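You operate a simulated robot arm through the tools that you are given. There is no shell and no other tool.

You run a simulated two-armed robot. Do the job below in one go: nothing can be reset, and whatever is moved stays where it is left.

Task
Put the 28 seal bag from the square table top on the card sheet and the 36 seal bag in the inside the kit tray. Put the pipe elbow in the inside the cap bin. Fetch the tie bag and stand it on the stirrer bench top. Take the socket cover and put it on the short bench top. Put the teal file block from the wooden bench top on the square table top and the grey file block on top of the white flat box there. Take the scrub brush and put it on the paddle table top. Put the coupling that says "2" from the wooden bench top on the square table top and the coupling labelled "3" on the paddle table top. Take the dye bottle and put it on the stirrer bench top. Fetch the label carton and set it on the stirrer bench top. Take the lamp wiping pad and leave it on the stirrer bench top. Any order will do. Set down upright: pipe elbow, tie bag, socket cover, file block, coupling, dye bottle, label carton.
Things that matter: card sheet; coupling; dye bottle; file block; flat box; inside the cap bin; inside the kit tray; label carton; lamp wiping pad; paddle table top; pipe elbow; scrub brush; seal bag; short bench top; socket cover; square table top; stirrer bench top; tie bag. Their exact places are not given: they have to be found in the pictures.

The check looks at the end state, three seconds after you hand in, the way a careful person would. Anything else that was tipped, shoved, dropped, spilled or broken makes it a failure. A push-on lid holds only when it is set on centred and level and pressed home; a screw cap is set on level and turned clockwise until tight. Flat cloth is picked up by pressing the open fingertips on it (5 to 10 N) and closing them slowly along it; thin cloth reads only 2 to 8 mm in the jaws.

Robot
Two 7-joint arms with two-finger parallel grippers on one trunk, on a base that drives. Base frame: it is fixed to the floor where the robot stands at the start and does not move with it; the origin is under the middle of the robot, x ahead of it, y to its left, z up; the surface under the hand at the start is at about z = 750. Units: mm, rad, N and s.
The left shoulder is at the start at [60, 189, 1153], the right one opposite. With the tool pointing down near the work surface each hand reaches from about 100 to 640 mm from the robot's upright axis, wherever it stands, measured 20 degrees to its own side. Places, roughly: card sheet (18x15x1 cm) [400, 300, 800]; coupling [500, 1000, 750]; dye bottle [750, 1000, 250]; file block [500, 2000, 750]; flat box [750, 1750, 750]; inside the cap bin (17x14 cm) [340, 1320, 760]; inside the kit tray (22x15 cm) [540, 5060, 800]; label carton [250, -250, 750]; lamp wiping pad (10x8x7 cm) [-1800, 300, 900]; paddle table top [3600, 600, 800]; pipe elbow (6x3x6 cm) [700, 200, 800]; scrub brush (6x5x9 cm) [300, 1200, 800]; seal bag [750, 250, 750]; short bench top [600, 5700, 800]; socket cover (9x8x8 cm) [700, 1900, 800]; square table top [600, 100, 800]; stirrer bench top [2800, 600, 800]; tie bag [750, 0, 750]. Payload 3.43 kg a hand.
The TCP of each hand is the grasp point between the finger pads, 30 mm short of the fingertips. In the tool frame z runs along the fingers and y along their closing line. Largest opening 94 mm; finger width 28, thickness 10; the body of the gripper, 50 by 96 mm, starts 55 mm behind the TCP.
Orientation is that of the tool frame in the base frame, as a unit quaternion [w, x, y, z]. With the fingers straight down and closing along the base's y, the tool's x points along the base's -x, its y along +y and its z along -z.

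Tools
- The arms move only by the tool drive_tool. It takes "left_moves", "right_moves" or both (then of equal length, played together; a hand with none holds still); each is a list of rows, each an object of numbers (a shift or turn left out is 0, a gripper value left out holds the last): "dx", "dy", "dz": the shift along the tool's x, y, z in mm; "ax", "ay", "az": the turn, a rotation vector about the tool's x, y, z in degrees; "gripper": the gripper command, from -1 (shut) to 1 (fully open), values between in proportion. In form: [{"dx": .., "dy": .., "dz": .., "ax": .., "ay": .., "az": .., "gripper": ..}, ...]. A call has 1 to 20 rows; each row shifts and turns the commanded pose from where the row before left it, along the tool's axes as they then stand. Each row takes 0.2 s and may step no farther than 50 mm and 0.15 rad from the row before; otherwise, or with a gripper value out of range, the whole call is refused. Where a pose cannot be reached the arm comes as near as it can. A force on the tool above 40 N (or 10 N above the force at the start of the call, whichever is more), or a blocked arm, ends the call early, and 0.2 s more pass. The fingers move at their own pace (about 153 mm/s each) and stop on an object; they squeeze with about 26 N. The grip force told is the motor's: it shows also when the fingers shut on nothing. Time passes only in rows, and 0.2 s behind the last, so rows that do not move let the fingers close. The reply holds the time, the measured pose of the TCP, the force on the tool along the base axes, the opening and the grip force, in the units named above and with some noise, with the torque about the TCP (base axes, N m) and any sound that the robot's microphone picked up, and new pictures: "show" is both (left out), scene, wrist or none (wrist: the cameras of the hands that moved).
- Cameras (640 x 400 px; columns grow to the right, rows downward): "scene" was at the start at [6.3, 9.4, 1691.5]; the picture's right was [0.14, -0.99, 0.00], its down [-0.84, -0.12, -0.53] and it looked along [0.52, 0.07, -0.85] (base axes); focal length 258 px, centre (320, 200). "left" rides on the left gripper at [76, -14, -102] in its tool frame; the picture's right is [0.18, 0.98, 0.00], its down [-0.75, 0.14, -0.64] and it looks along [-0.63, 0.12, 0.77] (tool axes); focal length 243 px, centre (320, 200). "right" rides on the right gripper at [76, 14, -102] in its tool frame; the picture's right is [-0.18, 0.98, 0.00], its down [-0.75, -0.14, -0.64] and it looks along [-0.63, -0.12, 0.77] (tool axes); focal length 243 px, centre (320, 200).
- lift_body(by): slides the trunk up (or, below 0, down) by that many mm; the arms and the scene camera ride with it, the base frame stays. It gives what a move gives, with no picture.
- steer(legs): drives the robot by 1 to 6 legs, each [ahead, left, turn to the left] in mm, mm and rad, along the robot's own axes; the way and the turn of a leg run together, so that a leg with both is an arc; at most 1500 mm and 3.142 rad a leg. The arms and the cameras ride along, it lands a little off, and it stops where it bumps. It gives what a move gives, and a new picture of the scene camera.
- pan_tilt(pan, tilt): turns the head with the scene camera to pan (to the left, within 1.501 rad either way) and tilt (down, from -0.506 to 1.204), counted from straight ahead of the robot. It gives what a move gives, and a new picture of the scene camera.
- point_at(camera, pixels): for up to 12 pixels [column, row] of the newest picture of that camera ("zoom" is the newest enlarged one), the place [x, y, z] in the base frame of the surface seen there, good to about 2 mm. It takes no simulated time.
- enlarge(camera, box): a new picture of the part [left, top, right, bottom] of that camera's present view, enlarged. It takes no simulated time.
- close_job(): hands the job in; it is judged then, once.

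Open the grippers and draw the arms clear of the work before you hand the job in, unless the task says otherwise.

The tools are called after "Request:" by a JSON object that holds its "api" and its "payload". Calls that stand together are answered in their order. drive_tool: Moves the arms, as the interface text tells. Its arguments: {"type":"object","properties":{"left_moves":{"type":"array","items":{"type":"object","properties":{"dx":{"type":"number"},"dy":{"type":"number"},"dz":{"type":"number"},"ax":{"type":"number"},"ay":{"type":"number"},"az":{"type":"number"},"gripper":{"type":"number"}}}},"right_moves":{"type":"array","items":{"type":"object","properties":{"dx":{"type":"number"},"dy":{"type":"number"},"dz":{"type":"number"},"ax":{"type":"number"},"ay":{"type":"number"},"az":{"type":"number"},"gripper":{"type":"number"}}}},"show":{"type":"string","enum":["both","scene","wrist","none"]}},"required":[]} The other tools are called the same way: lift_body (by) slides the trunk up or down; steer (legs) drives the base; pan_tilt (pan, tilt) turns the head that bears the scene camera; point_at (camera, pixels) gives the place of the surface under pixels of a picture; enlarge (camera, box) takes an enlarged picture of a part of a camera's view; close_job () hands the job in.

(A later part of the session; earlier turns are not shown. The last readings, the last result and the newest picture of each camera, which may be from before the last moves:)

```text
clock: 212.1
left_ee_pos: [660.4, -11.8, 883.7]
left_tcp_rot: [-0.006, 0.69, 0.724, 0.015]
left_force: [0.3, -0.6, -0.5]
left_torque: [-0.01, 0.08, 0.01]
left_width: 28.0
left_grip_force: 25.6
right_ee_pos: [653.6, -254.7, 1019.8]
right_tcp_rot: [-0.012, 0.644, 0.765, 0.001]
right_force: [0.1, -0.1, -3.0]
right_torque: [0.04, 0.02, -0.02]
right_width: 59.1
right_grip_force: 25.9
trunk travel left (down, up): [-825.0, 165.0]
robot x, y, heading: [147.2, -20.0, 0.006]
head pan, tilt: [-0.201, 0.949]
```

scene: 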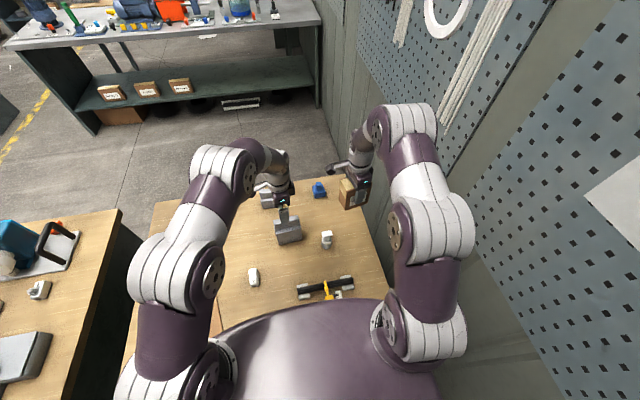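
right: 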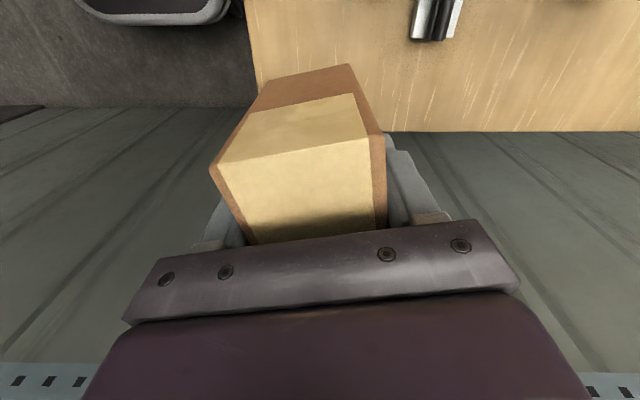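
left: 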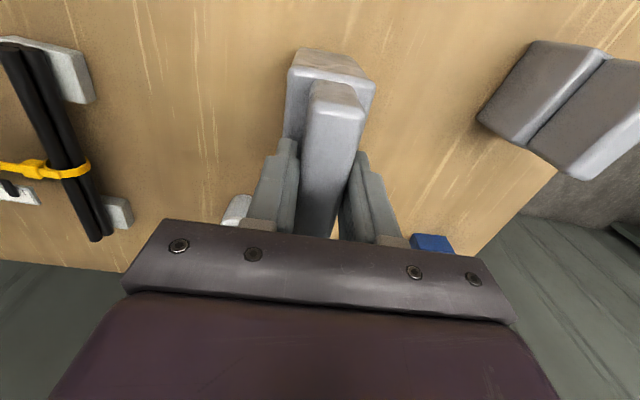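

Gripped. I lift the tie bag to z≈1075 (its bottom hangs 134 below the TCP).

Request:
{"api": "drive_tool", "payload": {"left_moves": [{"dz": -15}, {"dz": -35}, {"dz": -40}, {"dz": -40}, {"dz": -40}, {"dz": -20}], "show": "both"}}

```text
clock: 213.5
left_ee_pos: [656.5, -18.3, 1075.0]
left_tcp_rot: [-0.007, 0.688, 0.725, 0.015]
left_force: [-0.4, 0.2, -2.3]
left_torque: [0.0, 0.01, 0.04]
left_width: 28.0
left_grip_force: 26.0
right_ee_pos: [652.4, -253.2, 1018.3]
right_tcp_rot: [-0.012, 0.643, 0.766, 0.0]
right_force: [0.6, -0.2, -2.8]
right_torque: [0.02, -0.01, 0.01]
right_width: 59.2
right_grip_force: 25.7
trunk travel left (down, up): [-825.0, 165.0]
robot x, y, heading: [147.5, -17.3, 0.002]
head pan, tilt: [-0.201, 0.949]
```

scene: 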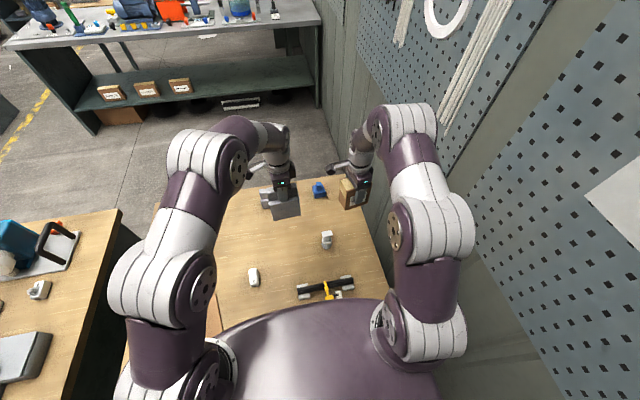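
left: 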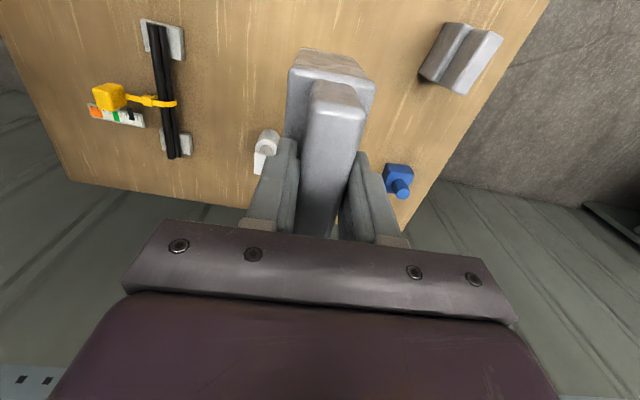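

Both are held high. I back out and travel left to the gap past the wooden bench's end (y≈3250), then look ahead.

Request:
{"api": "steer", "payload": {"legs": [[-600, 0, 0], [0, 1500, 0], [0, 1500, 0], [0, 250, 0]]}}

Request:
{"api": "pan_tilt", "payload": {"pan": 0.0, "tilt": 0.6}}

```text
clock: 232.4
left_ee_pos: [48.1, 3232.5, 1074.2]
left_tcp_rot: [-0.006, 0.685, 0.728, 0.017]
left_force: [-0.1, 0.2, -2.3]
left_torque: [0.01, 0.01, 0.0]
left_width: 28.1
left_grip_force: 26.0
right_ee_pos: [45.1, 2997.2, 1018.4]
right_tcp_rot: [-0.011, 0.642, 0.767, 0.0]
right_force: [-0.7, 0.2, -2.8]
right_torque: [0.0, -0.03, -0.01]
right_width: 59.3
right_grip_force: 25.9
trunk travel left (down, up): [-825.0, 165.0]
robot x, y, heading: [-459.3, 3223.1, 0.002]
head pan, tilt: [-0.201, 0.949]
```

scene: 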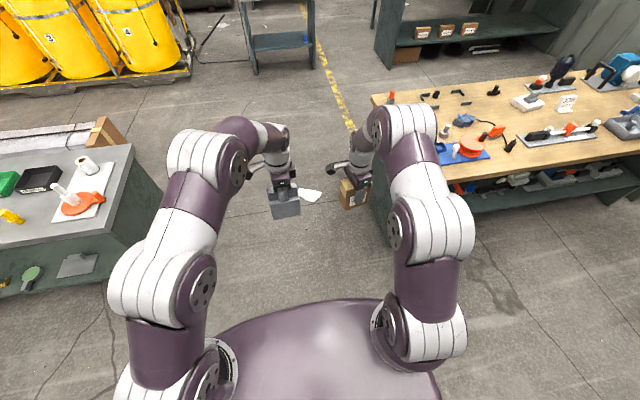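

```text
clock: 233.2
left_ee_pos: [47.2, 3233.8, 1074.4]
left_tcp_rot: [-0.006, 0.686, 0.728, 0.015]
left_force: [0.4, 0.1, -2.5]
left_torque: [-0.02, 0.04, 0.01]
left_width: 28.2
left_grip_force: 25.9
right_ee_pos: [43.8, 2997.4, 1019.4]
right_tcp_rot: [-0.012, 0.641, 0.767, 0.001]
right_force: [-0.6, 0.4, -2.6]
right_torque: [0.04, 0.01, -0.03]
right_width: 59.5
right_grip_force: 26.1
trunk travel left (down, up): [-825.0, 165.0]
robot x, y, heading: [-460.6, 3225.5, 0.003]
head pan, tilt: [0.0, 0.6]
```

scene: 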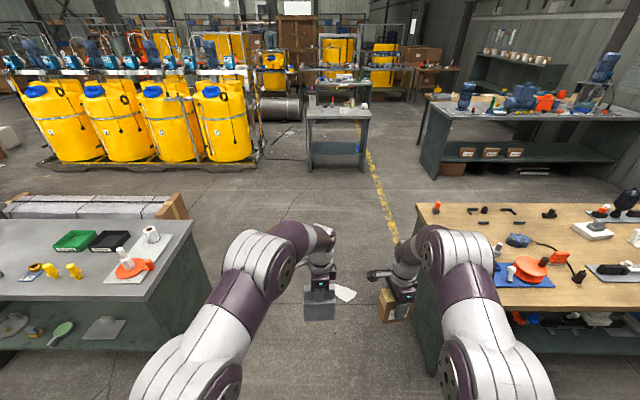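

The way ahead is open. I check the white scrap on the floor and obstacles' coordinates.

Request:
{"api": "point_at", "payload": {"camera": "scene", "pixels": [[345, 292], [335, 285], [310, 120], [368, 120], [440, 118], [245, 165], [435, 175], [180, 215], [418, 235]]}}

Request:
{"api": "enlarge", "payload": {"camera": "scene", "box": [400, 40, 640, 190]}}

```text
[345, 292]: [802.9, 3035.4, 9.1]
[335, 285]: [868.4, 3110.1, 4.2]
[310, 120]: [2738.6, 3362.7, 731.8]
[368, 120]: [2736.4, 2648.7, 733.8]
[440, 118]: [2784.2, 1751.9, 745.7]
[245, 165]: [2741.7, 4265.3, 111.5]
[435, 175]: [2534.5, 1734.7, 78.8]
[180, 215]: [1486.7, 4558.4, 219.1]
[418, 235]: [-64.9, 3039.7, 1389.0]
```

```text
2.67 times, centred on (520, 115) of scene
```

zoom: 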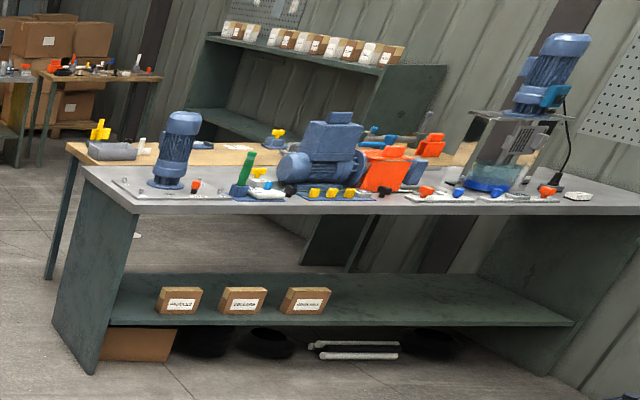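

A scrap lies at [803–868, 3035–3110] on the floor, so I pass at y≈3360, drive ahead to x≈1480, then slide right to face the stirrer bench.

Request:
{"api": "steer", "payload": {"legs": [[0, 140, 0], [1500, 0, 0], [440, 0, 0]]}}

Request:
{"api": "steer", "payload": {"legs": [[0, -1500, 0], [0, -900, 0]]}}

Request:
{"api": "pan_tilt", "payload": {"pan": 0.0, "tilt": 0.55}}

```text
clock: 243.9
left_ee_pos: [1998.1, 3356.9, 1074.7]
left_tcp_rot: [-0.006, 0.692, 0.722, 0.015]
left_force: [0.3, -0.9, -2.6]
left_torque: [-0.01, 0.01, 0.01]
left_width: 28.3
left_grip_force: 25.7
right_ee_pos: [1991.9, 3122.3, 1019.3]
right_tcp_rot: [-0.013, 0.648, 0.761, 0.001]
right_force: [0.4, -0.5, -3.0]
right_torque: [0.02, 0.01, 0.01]
right_width: 59.4
right_grip_force: 26.0
trunk travel left (down, up): [-825.0, 165.0]
robot x, y, heading: [1491.5, 3358.9, -0.007]
head pan, tilt: [0.0, 0.6]
```

scene: 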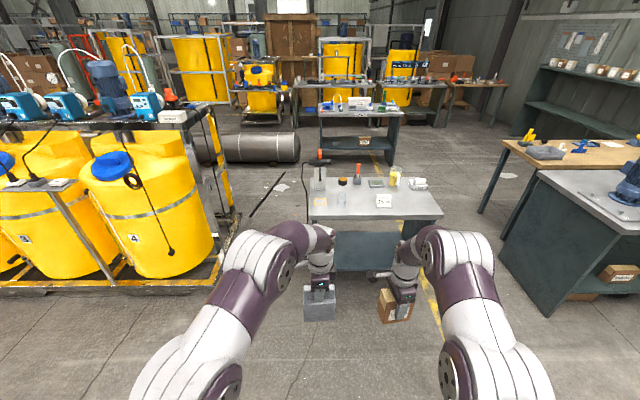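

```text
clock: 255.7
left_ee_pos: [1949.8, 951.2, 1074.3]
left_tcp_rot: [-0.007, 0.695, 0.719, 0.015]
left_force: [-0.2, -0.4, -2.1]
left_torque: [0.0, 0.0, -0.03]
left_width: 28.5
left_grip_force: 26.1
right_ee_pos: [1940.5, 714.5, 1019.1]
right_tcp_rot: [-0.011, 0.651, 0.759, 0.001]
right_force: [0.3, -0.8, -3.1]
right_torque: [-0.03, -0.02, 0.0]
right_width: 59.4
right_grip_force: 25.9
trunk travel left (down, up): [-825.0, 165.0]
robot x, y, heading: [1442.5, 959.4, -0.026]
head pan, tilt: [0.0, 0.6]
```

scene: 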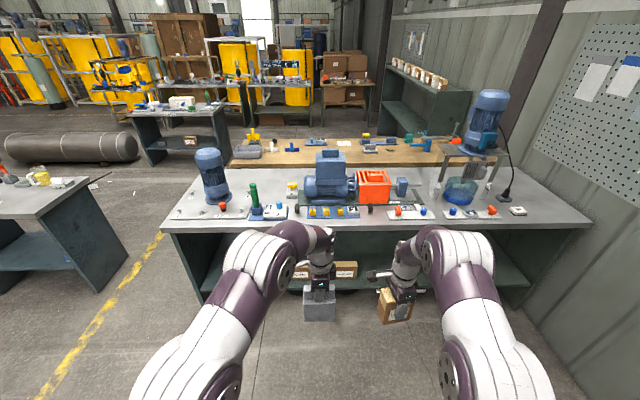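

```text
clock: 256.3
left_ee_pos: [1950.6, 950.5, 1074.4]
left_tcp_rot: [-0.006, 0.696, 0.718, 0.016]
left_force: [0.4, 0.4, -2.5]
left_torque: [0.0, 0.02, 0.01]
left_width: 28.3
left_grip_force: 26.0
right_ee_pos: [1942.1, 715.1, 1019.6]
right_tcp_rot: [-0.012, 0.651, 0.759, 0.001]
right_force: [0.0, -1.1, -2.1]
right_torque: [0.02, -0.01, 0.01]
right_width: 59.3
right_grip_force: 26.1
trunk travel left (down, up): [-825.0, 165.0]
robot x, y, heading: [1437.9, 954.6, -0.016]
head pan, tilt: [0.0, 0.55]
```

scene: 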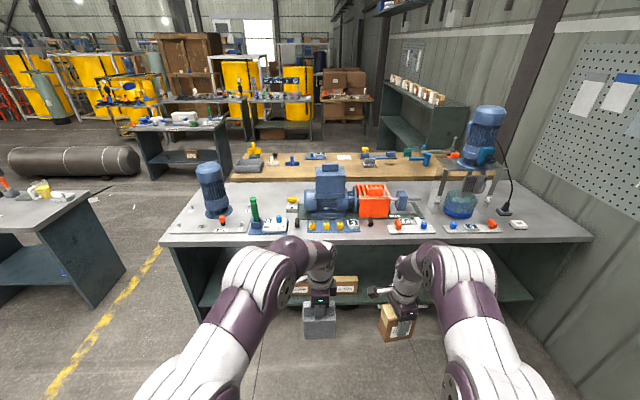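

I face the stirrer bench; the wooden paddle table is behind it. I zoom to find free spots.

Request:
{"api": "enlarge", "payload": {"camera": "scene", "box": [150, 140, 400, 260]}}

Request:
{"api": "enlarge", "payload": {"camera": "scene", "box": [360, 140, 610, 260]}}

Request:
{"api": "point_at", "payload": {"camera": "scene", "pixels": [[162, 242], [590, 236], [185, 190], [560, 225], [430, 240], [380, 235], [230, 240], [240, 200], [275, 200], [415, 205], [545, 220], [520, 205]]}}

```text
2.56 times, centred on (275, 200) of scene
```

zoom: 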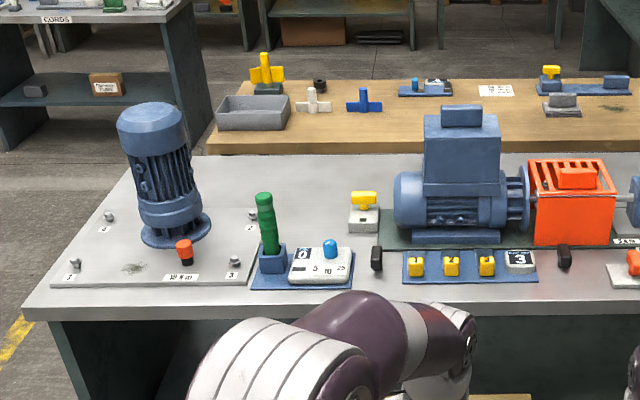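

```text
2.56 times, centred on (485, 200) of scene
```

zoom: 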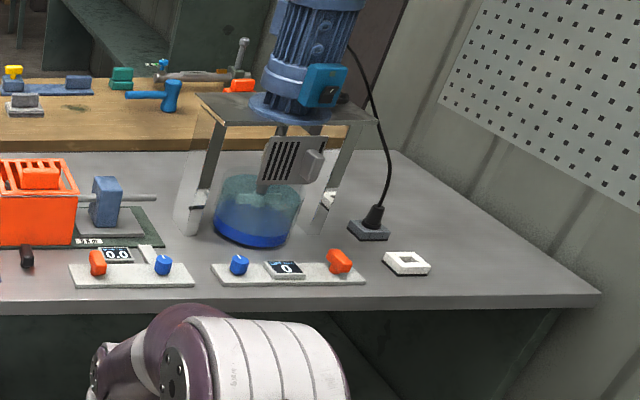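

```text
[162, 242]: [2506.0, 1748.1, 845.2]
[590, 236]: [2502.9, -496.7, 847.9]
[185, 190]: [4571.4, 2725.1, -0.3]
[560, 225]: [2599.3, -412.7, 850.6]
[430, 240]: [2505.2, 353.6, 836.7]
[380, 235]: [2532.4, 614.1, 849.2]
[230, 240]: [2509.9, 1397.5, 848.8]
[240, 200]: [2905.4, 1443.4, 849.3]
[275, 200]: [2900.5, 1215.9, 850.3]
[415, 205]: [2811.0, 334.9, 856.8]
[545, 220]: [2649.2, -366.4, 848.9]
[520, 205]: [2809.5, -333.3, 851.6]
```

The bench top is z≈850. A free area seems to be behind the gauge plate at zoom-1 (300,215); I check points around it.

Request:
{"api": "enlarge", "payload": {"camera": "scene", "box": [220, 170, 340, 250]}}

Request:
{"api": "point_at", "payload": {"camera": "zoom", "pixels": [[130, 155], [240, 170], [190, 100], [280, 100], [60, 100], [310, 215], [310, 130], [400, 200], [150, 110], [230, 220], [170, 240], [90, 250]]}}

```text
5.00 times, centred on (280, 210) of scene
```

zoom: 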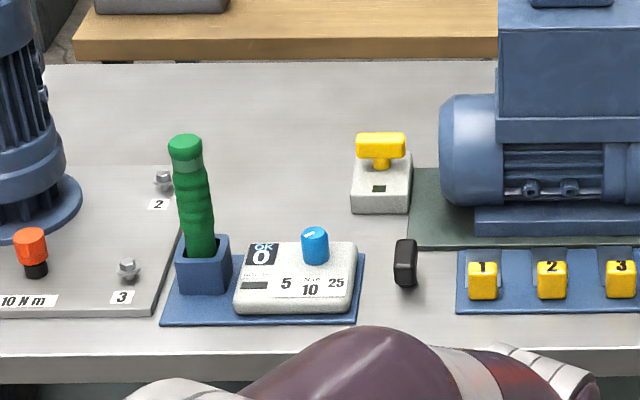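

```text
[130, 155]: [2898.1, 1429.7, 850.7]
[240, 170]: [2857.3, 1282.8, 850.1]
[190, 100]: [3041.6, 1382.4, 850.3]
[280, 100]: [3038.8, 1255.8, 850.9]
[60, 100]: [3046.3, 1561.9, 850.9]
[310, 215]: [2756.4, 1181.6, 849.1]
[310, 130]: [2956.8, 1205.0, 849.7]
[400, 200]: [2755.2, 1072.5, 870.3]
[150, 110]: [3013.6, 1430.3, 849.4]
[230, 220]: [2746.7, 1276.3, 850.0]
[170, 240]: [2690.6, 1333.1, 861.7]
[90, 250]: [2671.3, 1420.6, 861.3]
```

Free region is about x 2720–3050, y 1120–1330. I check heights of the green lever, motor and valve there.

Request:
{"api": "point_at", "payload": {"camera": "zoom", "pixels": [[185, 137], [187, 150], [455, 130], [470, 180], [500, 225], [380, 145], [520, 60], [360, 200], [408, 185], [25, 235], [440, 120], [420, 240]]}}

```text
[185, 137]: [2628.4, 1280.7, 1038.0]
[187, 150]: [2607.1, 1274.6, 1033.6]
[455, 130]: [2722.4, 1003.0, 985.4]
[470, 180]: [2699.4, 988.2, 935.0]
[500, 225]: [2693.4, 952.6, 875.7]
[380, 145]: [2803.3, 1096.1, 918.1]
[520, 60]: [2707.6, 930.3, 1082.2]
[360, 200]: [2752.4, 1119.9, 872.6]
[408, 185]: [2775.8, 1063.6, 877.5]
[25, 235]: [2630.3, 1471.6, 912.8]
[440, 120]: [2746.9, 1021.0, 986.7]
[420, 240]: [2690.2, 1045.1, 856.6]
```

The green lever at [2618,1278] is tall (1038). I raise the trunk 110 mm for the higher bench and look at the floor below the bench.

Request:
{"api": "lift_body", "payload": {"by": 110}}

Request:
{"api": "steer", "payload": {"legs": [[300, 220, 0.02]]}}

Request:
{"api": "pan_tilt", "payload": {"pan": 0.05, "tilt": 0.75}}

```text
clock: 257.7
left_ee_pos: [1950.3, 949.8, 1183.8]
left_tcp_rot: [-0.007, 0.695, 0.719, 0.016]
left_force: [-0.8, 0.0, -2.3]
left_torque: [0.05, 0.02, -0.01]
left_width: 28.2
left_grip_force: 25.9
right_ee_pos: [1941.1, 715.0, 1129.0]
right_tcp_rot: [-0.012, 0.651, 0.759, 0.0]
right_force: [0.4, 0.4, -2.5]
right_torque: [0.02, -0.02, -0.02]
right_width: 59.3
right_grip_force: 26.3
trunk travel left (down, up): [-935.0, 55.0]
robot x, y, heading: [1439.7, 954.3, -0.022]
head pan, tilt: [0.0, 0.55]
```

```text
clock: 260.1
left_ee_pos: [2248.3, 1179.5, 1184.8]
left_tcp_rot: [-0.006, 0.687, 0.727, 0.017]
left_force: [-0.5, -0.1, -2.0]
left_torque: [0.0, 0.0, 0.0]
left_width: 28.1
left_grip_force: 25.9
right_ee_pos: [2244.7, 944.0, 1129.5]
right_tcp_rot: [-0.012, 0.643, 0.766, 0.001]
right_force: [0.4, -0.8, -2.5]
right_torque: [0.04, 0.01, -0.02]
right_width: 59.3
right_grip_force: 26.6
trunk travel left (down, up): [-935.0, 55.0]
robot x, y, heading: [1736.9, 1173.8, 0.003]
head pan, tilt: [0.0, 0.55]
```

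scene: 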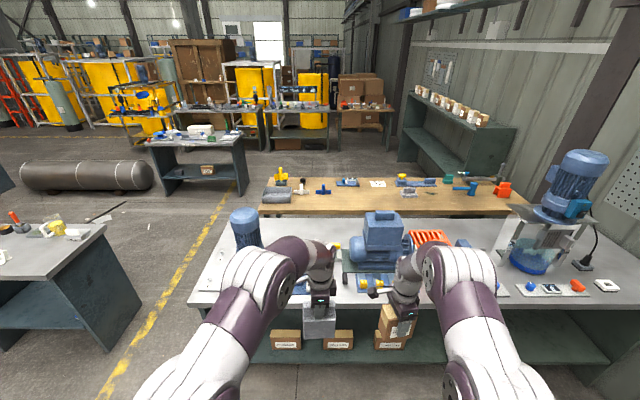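

```text
clock: 260.8
left_ee_pos: [2249.9, 1181.5, 1182.8]
left_tcp_rot: [-0.006, 0.687, 0.727, 0.015]
left_force: [-0.6, -0.1, -1.7]
left_torque: [0.02, 0.0, 0.01]
left_width: 28.2
left_grip_force: 26.0
right_ee_pos: [2246.6, 945.1, 1128.9]
right_tcp_rot: [-0.013, 0.642, 0.766, 0.001]
right_force: [0.1, 0.2, -2.7]
right_torque: [0.0, -0.02, 0.04]
right_width: 59.2
right_grip_force: 25.4
trunk travel left (down, up): [-935.0, 55.0]
robot x, y, heading: [1741.6, 1176.7, 0.0]
head pan, tilt: [0.051, 0.75]
```

scene: 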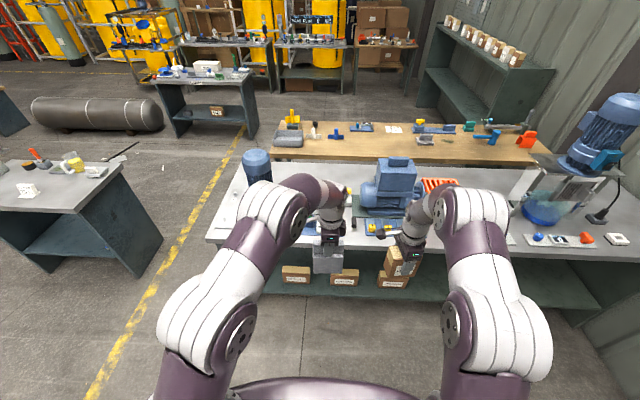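

I zoom in beneath the shelf edge to see whether anything stands on the floor there.

Request:
{"api": "enlarge", "payload": {"camera": "scene", "box": [240, 260, 460, 340]}}

Request:
{"api": "point_at", "payload": {"camera": "scene", "pixels": [[320, 288], [320, 296], [320, 302], [280, 290], [270, 297], [380, 300], [395, 165], [257, 160], [360, 285]]}}

```text
2.91 times, centred on (350, 300) of scene
```

zoom: 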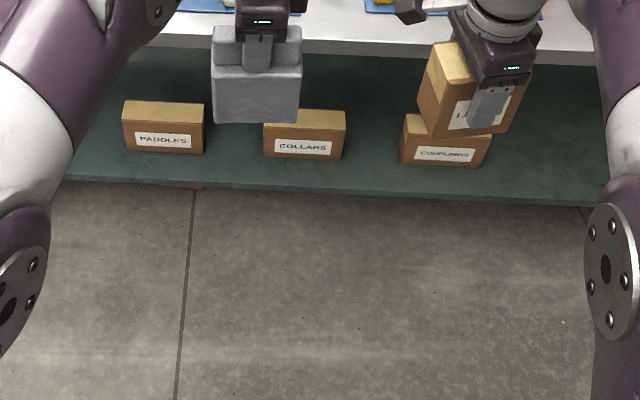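

```text
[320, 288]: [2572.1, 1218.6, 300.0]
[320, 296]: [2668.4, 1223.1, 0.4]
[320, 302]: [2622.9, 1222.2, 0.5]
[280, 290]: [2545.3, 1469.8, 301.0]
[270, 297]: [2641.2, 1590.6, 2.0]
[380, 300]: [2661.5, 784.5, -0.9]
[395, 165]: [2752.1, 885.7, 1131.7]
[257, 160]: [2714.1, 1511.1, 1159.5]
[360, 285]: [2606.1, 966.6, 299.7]
```

The floor is free to x≈2660 under the shelf, so I can go deep. I shift both hands left: left hand to rel. y≈+210 (between lever and left motor), right hand with the carton to the middle.

Request:
{"api": "drive_tool", "payload": {"left_moves": [{"dx": 41, "dy": 2}, {"dx": 41, "dy": 2}, {"dx": 41, "dy": 2}, {"dx": 41, "dy": 2}, {"dx": 41, "dy": 2}, {}], "right_moves": [{"dx": 30, "dy": 5}, {"dx": 39, "dy": 7}, {"dx": 41, "dy": 7}, {"dx": 41, "dy": 7}, {"dx": 41, "dy": 8}, {"dx": 41, "dy": 8}], "show": "scene"}}

```text
clock: 262.2
left_ee_pos: [2249.3, 1387.1, 1188.1]
left_tcp_rot: [-0.006, 0.687, 0.726, 0.015]
left_force: [0.6, 0.0, -2.4]
left_torque: [0.0, 0.01, -0.01]
left_width: 28.3
left_grip_force: 26.3
right_ee_pos: [2246.7, 1183.1, 1132.9]
right_tcp_rot: [-0.012, 0.643, 0.766, -0.001]
right_force: [0.9, 0.4, -2.6]
right_torque: [0.02, -0.01, -0.01]
right_width: 58.9
right_grip_force: 26.1
trunk travel left (down, up): [-935.0, 55.0]
robot x, y, heading: [1738.0, 1176.3, 0.001]
head pan, tilt: [0.051, 0.75]
```

scene: 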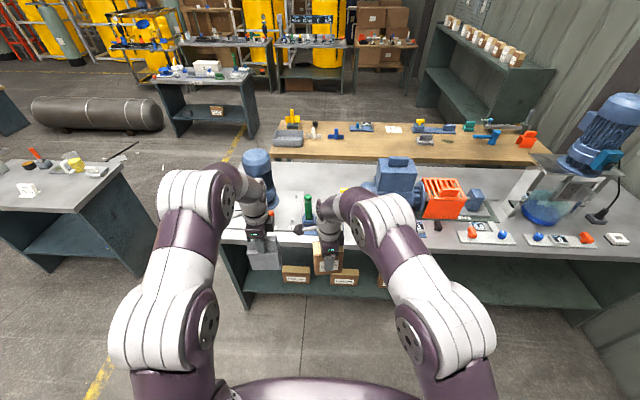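

I nudge the left hand 25 mm right to clear the left motor, and then drive ahead 400 mm first.

Request:
{"api": "drive_tool", "payload": {"left_moves": [{"dx": -25}], "show": "none"}}

Request:
{"api": "steer", "payload": {"legs": [[400, 0, 0]]}}

```text
clock: 262.6
left_ee_pos: [2250.0, 1361.1, 1190.8]
left_tcp_rot: [-0.006, 0.687, 0.726, 0.016]
left_force: [-0.4, -0.8, -2.0]
left_torque: [-0.01, -0.03, 0.0]
left_width: 28.0
left_grip_force: 25.6
right_ee_pos: [2247.1, 1181.5, 1131.7]
right_tcp_rot: [-0.013, 0.643, 0.766, 0.0]
right_force: [0.1, 0.6, -2.6]
right_torque: [0.01, -0.02, -0.02]
right_width: 59.4
right_grip_force: 26.0
trunk travel left (down, up): [-935.0, 55.0]
robot x, y, heading: [1738.3, 1176.0, 0.003]
head pan, tilt: [0.051, 0.75]
```

```text
clock: 265.1
left_ee_pos: [2647.2, 1362.6, 1190.3]
left_tcp_rot: [-0.005, 0.687, 0.726, 0.016]
left_force: [-0.4, 0.2, -2.4]
left_torque: [0.01, -0.01, 0.02]
left_width: 28.1
left_grip_force: 26.4
right_ee_pos: [2643.9, 1182.5, 1133.1]
right_tcp_rot: [-0.012, 0.642, 0.766, 0.001]
right_force: [0.2, 0.3, -3.5]
right_torque: [0.0, 0.01, 0.02]
right_width: 59.3
right_grip_force: 26.3
trunk travel left (down, up): [-935.0, 55.0]
robot x, y, heading: [2138.2, 1173.3, 0.003]
head pan, tilt: [0.051, 0.75]
```

scene: 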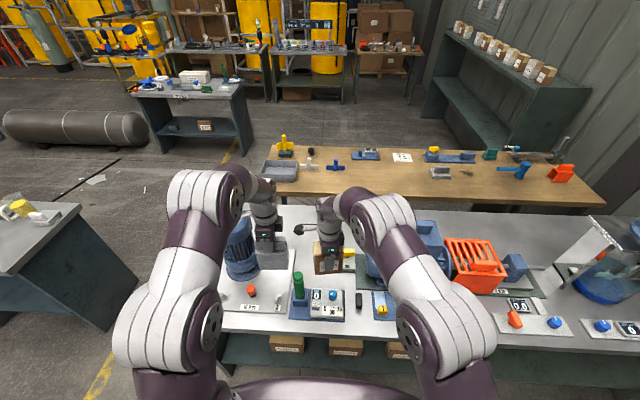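

All clear so far. I go another 235 mm in.

Request:
{"api": "steer", "payload": {"legs": [[235, 0, 0]]}}

Request:
{"api": "drive_tool", "payload": {"right_moves": [{}], "left_moves": [{}], "show": "wrist"}}

```text
clock: 266.9
left_ee_pos: [2880.3, 1360.6, 1190.0]
left_tcp_rot: [-0.005, 0.688, 0.726, 0.017]
left_force: [-0.7, 0.4, -2.2]
left_torque: [0.0, -0.03, 0.03]
left_width: 28.2
left_grip_force: 26.1
right_ee_pos: [2876.4, 1182.4, 1132.7]
right_tcp_rot: [-0.011, 0.643, 0.766, 0.0]
right_force: [-1.0, -0.9, -2.0]
right_torque: [-0.01, 0.02, 0.03]
right_width: 59.0
right_grip_force: 25.7
trunk travel left (down, up): [-935.0, 55.0]
robot x, y, heading: [2373.0, 1176.9, 0.004]
head pan, tilt: [0.051, 0.75]
```

scene: 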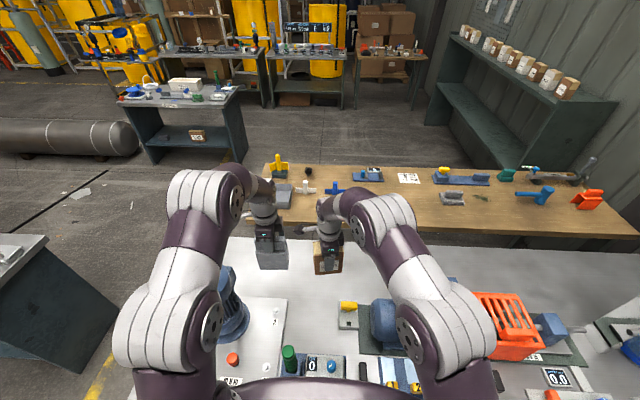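

```text
clock: 267.3
left_ee_pos: [2881.6, 1361.9, 1189.2]
left_tcp_rot: [-0.006, 0.688, 0.726, 0.015]
left_force: [0.6, 0.3, -1.1]
left_torque: [-0.04, -0.02, -0.01]
left_width: 28.0
left_grip_force: 25.3
right_ee_pos: [2879.5, 1184.1, 1131.8]
right_tcp_rot: [-0.012, 0.644, 0.765, 0.0]
right_force: [-0.3, 0.3, -3.2]
right_torque: [-0.03, 0.01, 0.01]
right_width: 59.3
right_grip_force: 25.8
trunk travel left (down, up): [-935.0, 55.0]
robot x, y, heading: [2371.0, 1175.1, -0.001]
head pan, tilt: [0.051, 0.75]
```

right: 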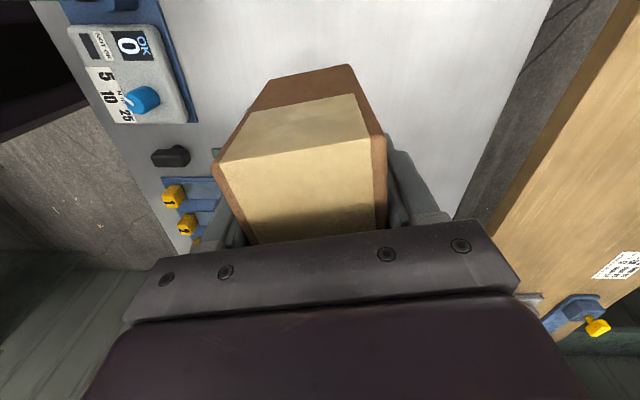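
left: 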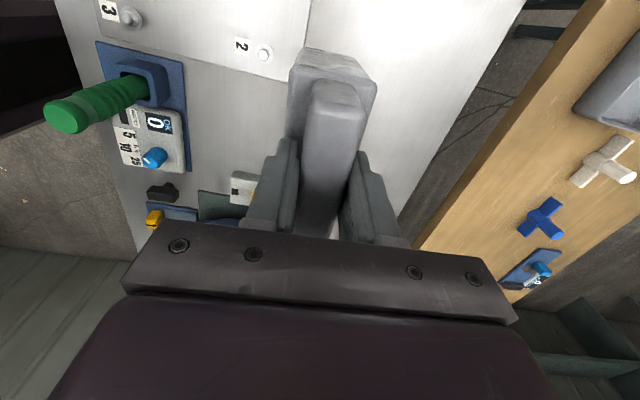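

The spot beneath the carton is free. I lower it towards TCP z≈920.

Request:
{"api": "drive_tool", "payload": {"right_moves": [{"dx": -4, "dy": 1, "dz": 40}, {"dz": 45}, {"dz": 45}, {"dz": 45}, {"dz": 25}, {"dz": 10}], "show": "wrist"}}

```text
clock: 268.7
left_ee_pos: [2883.8, 1361.8, 1189.7]
left_tcp_rot: [-0.007, 0.688, 0.726, 0.014]
left_force: [-0.1, 0.7, -1.9]
left_torque: [-0.02, 0.01, 0.04]
left_width: 28.1
left_grip_force: 25.5
right_ee_pos: [2877.7, 1182.0, 920.6]
right_tcp_rot: [-0.012, 0.644, 0.765, 0.001]
right_force: [4.7, 0.6, -4.2]
right_torque: [0.15, -0.3, 0.21]
right_width: 59.0
right_grip_force: 25.9
trunk travel left (down, up): [-935.0, 55.0]
robot x, y, heading: [2369.8, 1176.3, -0.002]
head pan, tilt: [0.051, 0.75]
```

right: 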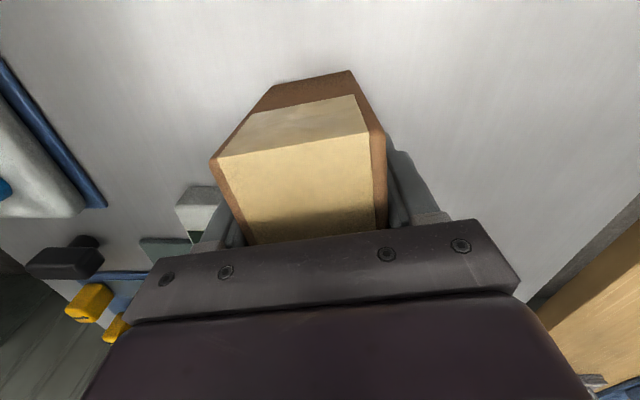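

A slight force shows (4.7 N in x). I re-read before going on.

Request:
{"api": "drive_tool", "payload": {"right_moves": [{}], "show": "scene"}}

Request:
{"api": "enlarge", "payload": {"camera": "scene", "box": [260, 200, 420, 330]}}

```text
clock: 269.1
left_ee_pos: [2883.8, 1362.3, 1189.1]
left_tcp_rot: [-0.007, 0.687, 0.726, 0.015]
left_force: [0.7, -0.4, -1.7]
left_torque: [0.0, 0.01, 0.01]
left_width: 28.6
left_grip_force: 26.3
right_ee_pos: [2877.7, 1182.1, 920.6]
right_tcp_rot: [-0.013, 0.643, 0.765, 0.0]
right_force: [5.0, 0.1, -5.1]
right_torque: [0.19, -0.47, 0.26]
right_width: 59.0
right_grip_force: 26.0
trunk travel left (down, up): [-935.0, 55.0]
robot x, y, heading: [2369.3, 1175.3, -0.001]
head pan, tilt: [0.051, 0.75]
```

scene: 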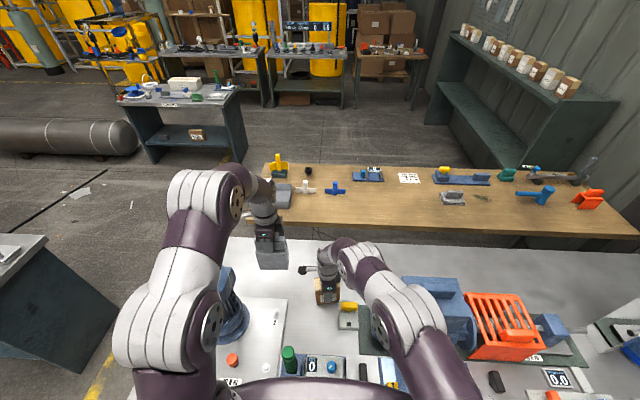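

```text
3.08 times, centred on (340, 265) of scene
```

zoom: 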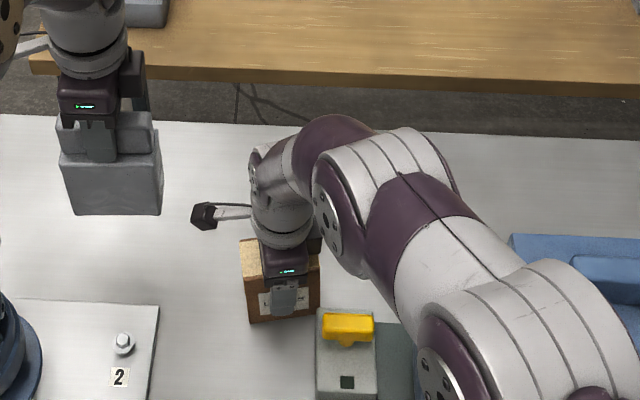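

The right forearm passes near the pump motor; I check heights of the arm and motor there.

Request:
{"api": "point_at", "payload": {"camera": "zoom", "pixels": [[440, 240], [470, 290], [540, 290], [600, 320], [560, 250], [610, 270], [440, 370], [540, 350], [280, 300], [350, 325], [335, 200]]}}

```text
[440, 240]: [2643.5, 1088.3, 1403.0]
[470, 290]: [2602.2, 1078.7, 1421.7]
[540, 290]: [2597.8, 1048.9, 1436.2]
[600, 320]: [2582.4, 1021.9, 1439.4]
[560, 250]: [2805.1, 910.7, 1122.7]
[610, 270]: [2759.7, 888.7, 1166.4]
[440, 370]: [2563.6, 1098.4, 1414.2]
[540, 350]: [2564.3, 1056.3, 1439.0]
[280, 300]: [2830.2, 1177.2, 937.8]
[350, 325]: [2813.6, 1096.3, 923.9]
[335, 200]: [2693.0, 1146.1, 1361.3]
```

Arm is far above the motor. The carton's right corner may be touching the valve base at zoom (318,312); I check those points.

Request:
{"api": "point_at", "payload": {"camera": "zoom", "pixels": [[322, 316], [328, 314], [372, 322], [375, 316], [314, 300], [312, 265], [250, 318], [318, 308], [322, 380], [324, 310]]}}

Request:
{"api": "enlarge", "payload": {"camera": "right", "box": [150, 150, 290, 260]}}

```text
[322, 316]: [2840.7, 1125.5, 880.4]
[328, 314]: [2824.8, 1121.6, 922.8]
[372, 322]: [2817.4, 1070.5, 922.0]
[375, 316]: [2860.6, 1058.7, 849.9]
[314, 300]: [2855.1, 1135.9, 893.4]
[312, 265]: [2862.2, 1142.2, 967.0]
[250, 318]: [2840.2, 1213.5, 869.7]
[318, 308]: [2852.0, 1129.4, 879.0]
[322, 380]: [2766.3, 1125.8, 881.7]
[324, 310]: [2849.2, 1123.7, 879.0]
```

```text
3.64 times, centred on (220, 205) of right
```

zoom: 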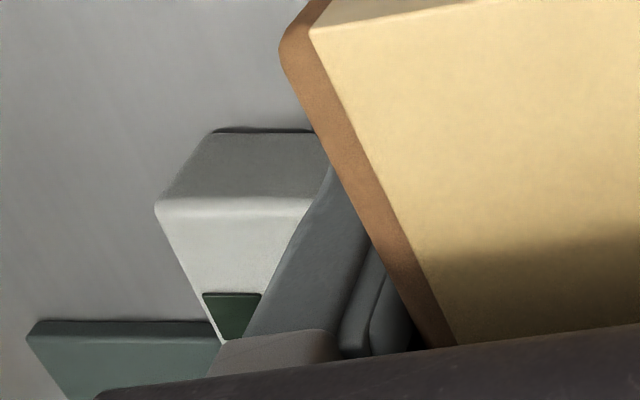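

The carton corner at (2855,1130) is brushing the valve base (back corner ≈(2850,1126)). I raise 60 mm, shift +x 20 and +y 18, then lower again.

Request:
{"api": "drive_tool", "payload": {"right_moves": [{"dz": -30}, {"dz": -30}, {"dx": 15, "dy": 23}, {"dz": 30}, {"dz": 24}, {}], "show": "both"}}

Request:
{"api": "enlarge", "payload": {"camera": "scene", "box": [290, 250, 390, 330]}}

```text
clock: 270.5
left_ee_pos: [2883.7, 1363.1, 1189.2]
left_tcp_rot: [-0.007, 0.687, 0.726, 0.015]
left_force: [0.4, 0.4, -1.7]
left_torque: [0.01, -0.01, 0.0]
left_width: 28.5
left_grip_force: 25.8
right_ee_pos: [2897.9, 1200.7, 928.0]
right_tcp_rot: [-0.012, 0.644, 0.765, 0.001]
right_force: [0.6, 0.0, -2.4]
right_torque: [0.02, 0.01, 0.01]
right_width: 59.2
right_grip_force: 25.7
trunk travel left (down, up): [-935.0, 55.0]
robot x, y, heading: [2373.7, 1178.4, -0.002]
head pan, tilt: [0.051, 0.75]
```

scene: 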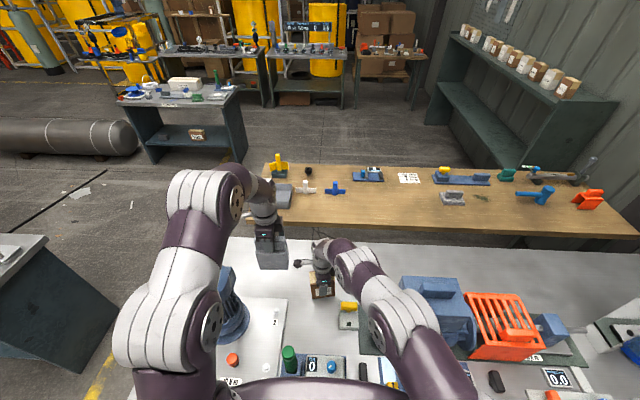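
right: 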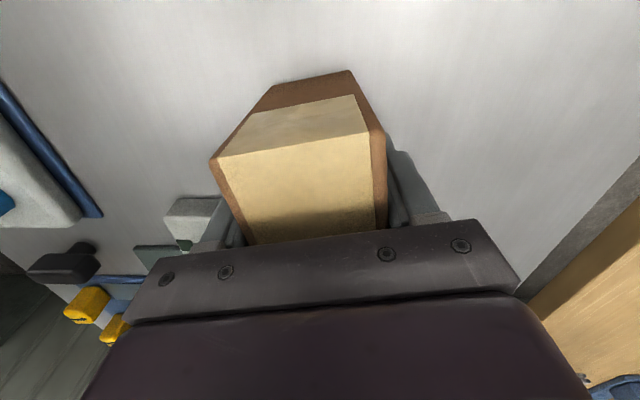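

```text
5.00 times, centred on (340, 290) of scene
```

zoom: 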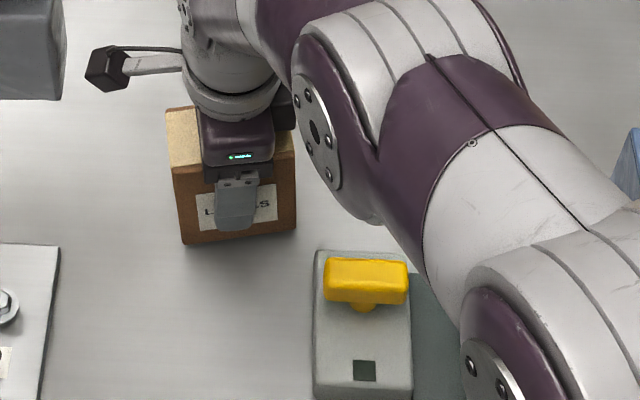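

Now it's clear of the valve with clean forces. I lower the last 10 mm and release.

Request:
{"api": "drive_tool", "payload": {"right_moves": [{"dz": 6}, {"dz": 3}, {"dz": 1.5}, {}], "show": "none"}}

```text
clock: 271.5
left_ee_pos: [2880.3, 1360.4, 1189.6]
left_tcp_rot: [-0.006, 0.688, 0.726, 0.015]
left_force: [-0.5, -0.5, -2.2]
left_torque: [0.02, 0.01, -0.03]
left_width: 28.3
left_grip_force: 25.8
right_ee_pos: [2897.1, 1199.5, 919.2]
right_tcp_rot: [-0.01, 0.643, 0.765, 0.003]
right_force: [2.5, -1.1, 16.4]
right_torque: [0.66, -0.54, -0.15]
right_width: 59.2
right_grip_force: 25.5
trunk travel left (down, up): [-935.0, 55.0]
robot x, y, heading: [2370.7, 1174.4, 0.003]
head pan, tilt: [0.051, 0.75]
```

Firm contact (16 N). I ease up 1 mm, open, and rise.

Request:
{"api": "drive_tool", "payload": {"right_moves": [{"dz": -1}, {"gripper": 0.7}, {"gripper": 0.7}, {"dz": -30}, {"dz": -45}, {"dz": -45}, {"dz": -45}], "show": "both"}}

```text
clock: 273.1
left_ee_pos: [2882.6, 1361.6, 1189.2]
left_tcp_rot: [-0.006, 0.687, 0.726, 0.015]
left_force: [0.2, -0.1, -1.8]
left_torque: [-0.02, 0.05, -0.03]
left_width: 28.3
left_grip_force: 26.0
right_ee_pos: [2897.1, 1198.0, 1083.1]
right_tcp_rot: [-0.012, 0.644, 0.765, 0.0]
right_force: [-0.8, 0.7, 0.5]
right_torque: [0.01, 0.01, -0.01]
right_width: 79.7
right_grip_force: 0.0
trunk travel left (down, up): [-935.0, 55.0]
robot x, y, heading: [2371.1, 1175.3, 0.002]
head pan, tilt: [0.051, 0.75]
```

scene: 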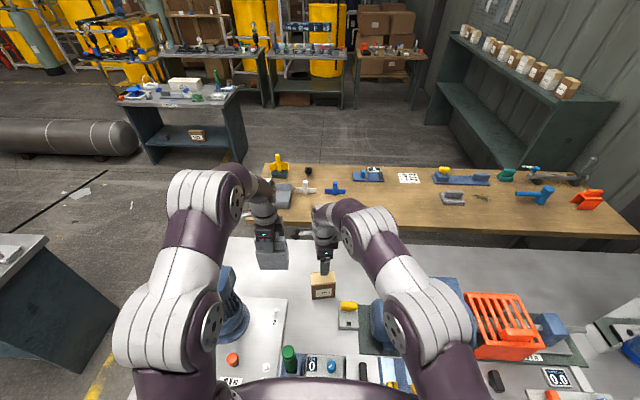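
right: 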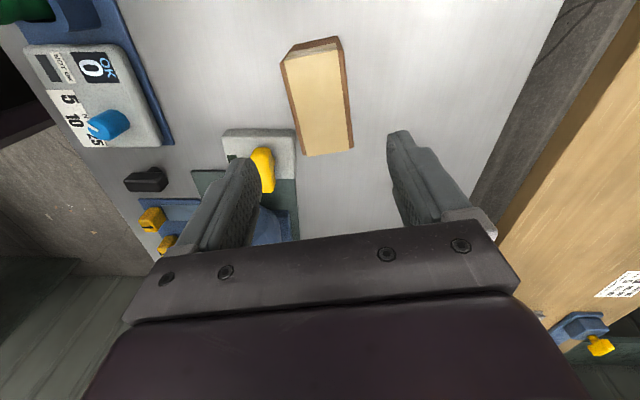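

The carton stands well. I retract the right hand up and back, and move the left hand with the tie bag over [2930,1315].

Request:
{"api": "drive_tool", "payload": {"right_moves": [{"dz": -30}, {"dz": -30}, {"dy": -40}, {"dy": -40}, {"dy": -40}, {"dy": -30, "dx": -20}], "left_moves": [{}, {}, {}, {"dx": -15, "dy": 15}, {"dx": -15, "dy": 15}, {"dx": -15, "dy": 17}], "show": "both"}}

```text
clock: 274.5
left_ee_pos: [2931.2, 1317.3, 1189.1]
left_tcp_rot: [-0.007, 0.688, 0.726, 0.016]
left_force: [-0.2, -0.8, -2.1]
left_torque: [0.02, 0.01, 0.0]
left_width: 27.9
left_grip_force: 26.0
right_ee_pos: [2754.1, 1149.2, 1145.3]
right_tcp_rot: [-0.012, 0.644, 0.765, 0.002]
right_force: [-0.2, 0.2, -0.2]
right_torque: [-0.01, -0.04, 0.01]
right_width: 80.0
right_grip_force: 0.2
trunk travel left (down, up): [-935.0, 55.0]
robot x, y, heading: [2375.8, 1176.5, 0.001]
head pan, tilt: [0.051, 0.75]
```

scene: 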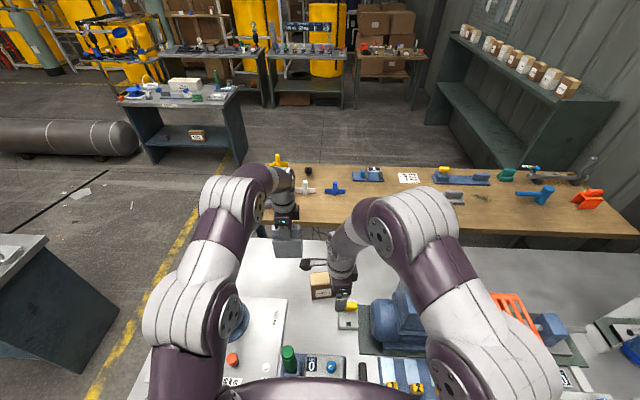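
right: 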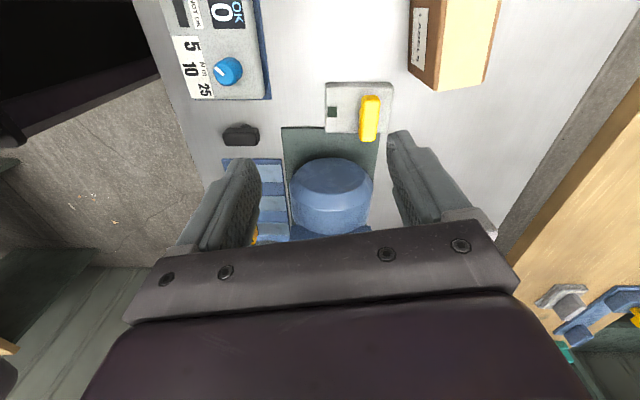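
left: 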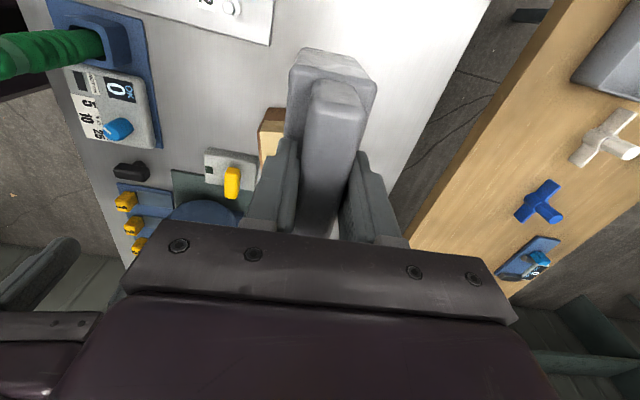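

I check bench back edge, plate corner and carton position in the left view.

Request:
{"api": "point_at", "payload": {"camera": "left", "pixels": [[440, 120], [462, 60], [268, 42], [272, 10], [262, 125], [285, 110], [410, 90], [380, 60]]}}

```text
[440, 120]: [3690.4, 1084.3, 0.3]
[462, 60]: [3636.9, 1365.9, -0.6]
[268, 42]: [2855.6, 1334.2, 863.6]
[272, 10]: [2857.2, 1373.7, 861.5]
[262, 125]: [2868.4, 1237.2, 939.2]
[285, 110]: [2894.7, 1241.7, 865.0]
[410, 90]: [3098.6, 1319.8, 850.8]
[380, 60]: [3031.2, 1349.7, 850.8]
```

Space is clear (plate ends at x≈2858, back edge ≈3105). I lower the tie bag to TCP z≈986.

Request:
{"api": "drive_tool", "payload": {"left_moves": [{"dx": -4, "dz": 45}, {"dz": 45}, {"dz": 45}, {"dz": 40}, {"dz": 15}, {"dz": 8}, {"dz": 4}], "show": "wrist"}}

```text
clock: 276.1
left_ee_pos: [2934.3, 1321.2, 986.6]
left_tcp_rot: [-0.006, 0.688, 0.726, 0.015]
left_force: [0.4, -0.3, -1.8]
left_torque: [0.0, 0.01, -0.01]
left_width: 28.1
left_grip_force: 25.8
right_ee_pos: [2755.8, 1151.2, 1145.4]
right_tcp_rot: [-0.012, 0.643, 0.766, 0.0]
right_force: [-0.3, -0.2, -0.2]
right_torque: [0.02, 0.0, -0.02]
right_width: 79.8
right_grip_force: 0.1
trunk travel left (down, up): [-935.0, 55.0]
robot x, y, heading: [2377.1, 1176.9, 0.003]
head pan, tilt: [0.051, 0.75]
```

left: 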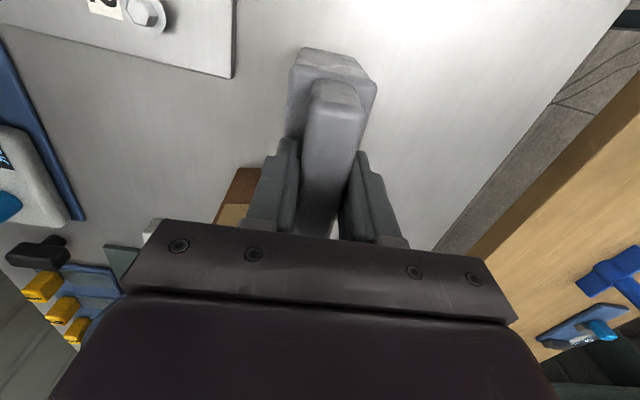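

Clean. I lower the remaining ~2 mm to contact.

Request:
{"api": "drive_tool", "payload": {"left_moves": [{"dz": 1.5}, {"dz": 1}, {}], "show": "none"}}

```text
clock: 276.9
left_ee_pos: [2933.4, 1321.6, 984.7]
left_tcp_rot: [-0.005, 0.688, 0.726, 0.017]
left_force: [-0.3, 0.9, 9.0]
left_torque: [0.15, 0.18, 0.02]
left_width: 28.0
left_grip_force: 26.4
right_ee_pos: [2753.6, 1150.7, 1145.9]
right_tcp_rot: [-0.012, 0.643, 0.766, 0.001]
right_force: [0.2, 0.3, 0.1]
right_torque: [-0.01, 0.02, -0.01]
right_width: 80.0
right_grip_force: 0.0
trunk travel left (down, up): [-935.0, 55.0]
robot x, y, heading: [2374.0, 1178.2, -0.003]
head pan, tilt: [0.051, 0.75]
```

Contact felt. I release and rise.

Request:
{"api": "drive_tool", "payload": {"left_moves": [{"gripper": 0.2}, {"gripper": 0.2}, {"dz": -20}, {"dz": -45}, {"dz": -45}, {"dz": -45}, {"dz": -45}], "show": "both"}}

```text
clock: 278.5
left_ee_pos: [2929.7, 1315.3, 1184.6]
left_tcp_rot: [-0.007, 0.688, 0.726, 0.015]
left_force: [-0.1, 0.4, -0.2]
left_torque: [0.0, -0.01, 0.01]
left_width: 56.5
left_grip_force: 0.2
right_ee_pos: [2753.9, 1150.8, 1145.0]
right_tcp_rot: [-0.012, 0.643, 0.766, 0.001]
right_force: [-0.3, 0.2, 0.6]
right_torque: [0.0, 0.02, -0.01]
right_width: 80.0
right_grip_force: 0.0
trunk travel left (down, up): [-935.0, 55.0]
robot x, y, heading: [2373.2, 1176.2, -0.003]
head pan, tilt: [0.051, 0.75]
```

scene: 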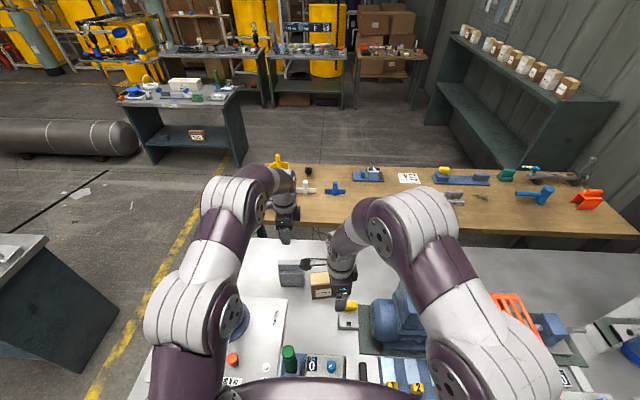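
left: 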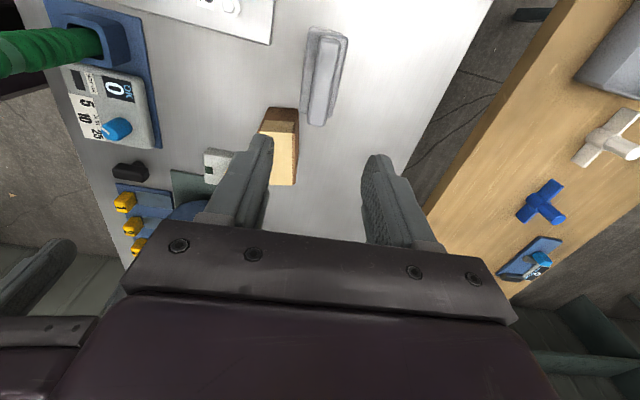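

Both stand. Before leaving, I measure the paddle table behind for the later trip.

Request:
{"api": "point_at", "payload": {"camera": "scene", "pixels": [[262, 166], [250, 222], [635, 236], [400, 165], [400, 232], [590, 215], [500, 220], [350, 235], [335, 187], [285, 175], [240, 195], [380, 205]]}}

Request:
{"api": "enlarge", "payload": {"camera": "scene", "box": [230, 120, 640, 250]}}

```text
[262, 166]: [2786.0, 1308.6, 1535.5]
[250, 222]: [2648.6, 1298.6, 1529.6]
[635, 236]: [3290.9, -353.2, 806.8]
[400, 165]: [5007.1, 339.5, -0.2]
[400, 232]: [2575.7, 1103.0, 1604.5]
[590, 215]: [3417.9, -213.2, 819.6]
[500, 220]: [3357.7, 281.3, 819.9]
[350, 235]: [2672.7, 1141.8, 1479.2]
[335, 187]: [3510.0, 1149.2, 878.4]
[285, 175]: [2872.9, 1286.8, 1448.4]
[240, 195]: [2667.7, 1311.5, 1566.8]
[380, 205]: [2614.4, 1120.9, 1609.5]
```

```text
1.56 times, centred on (435, 185) of scene
```

zoom: 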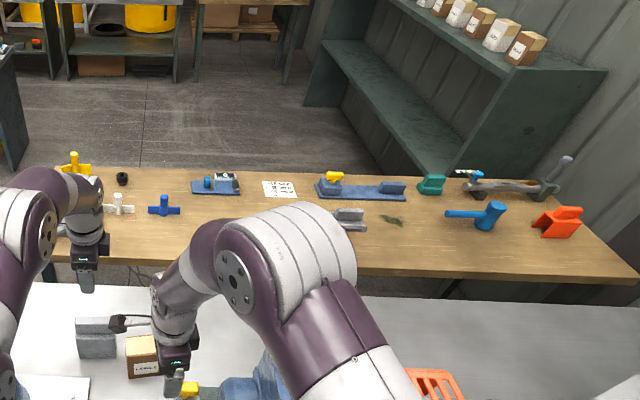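

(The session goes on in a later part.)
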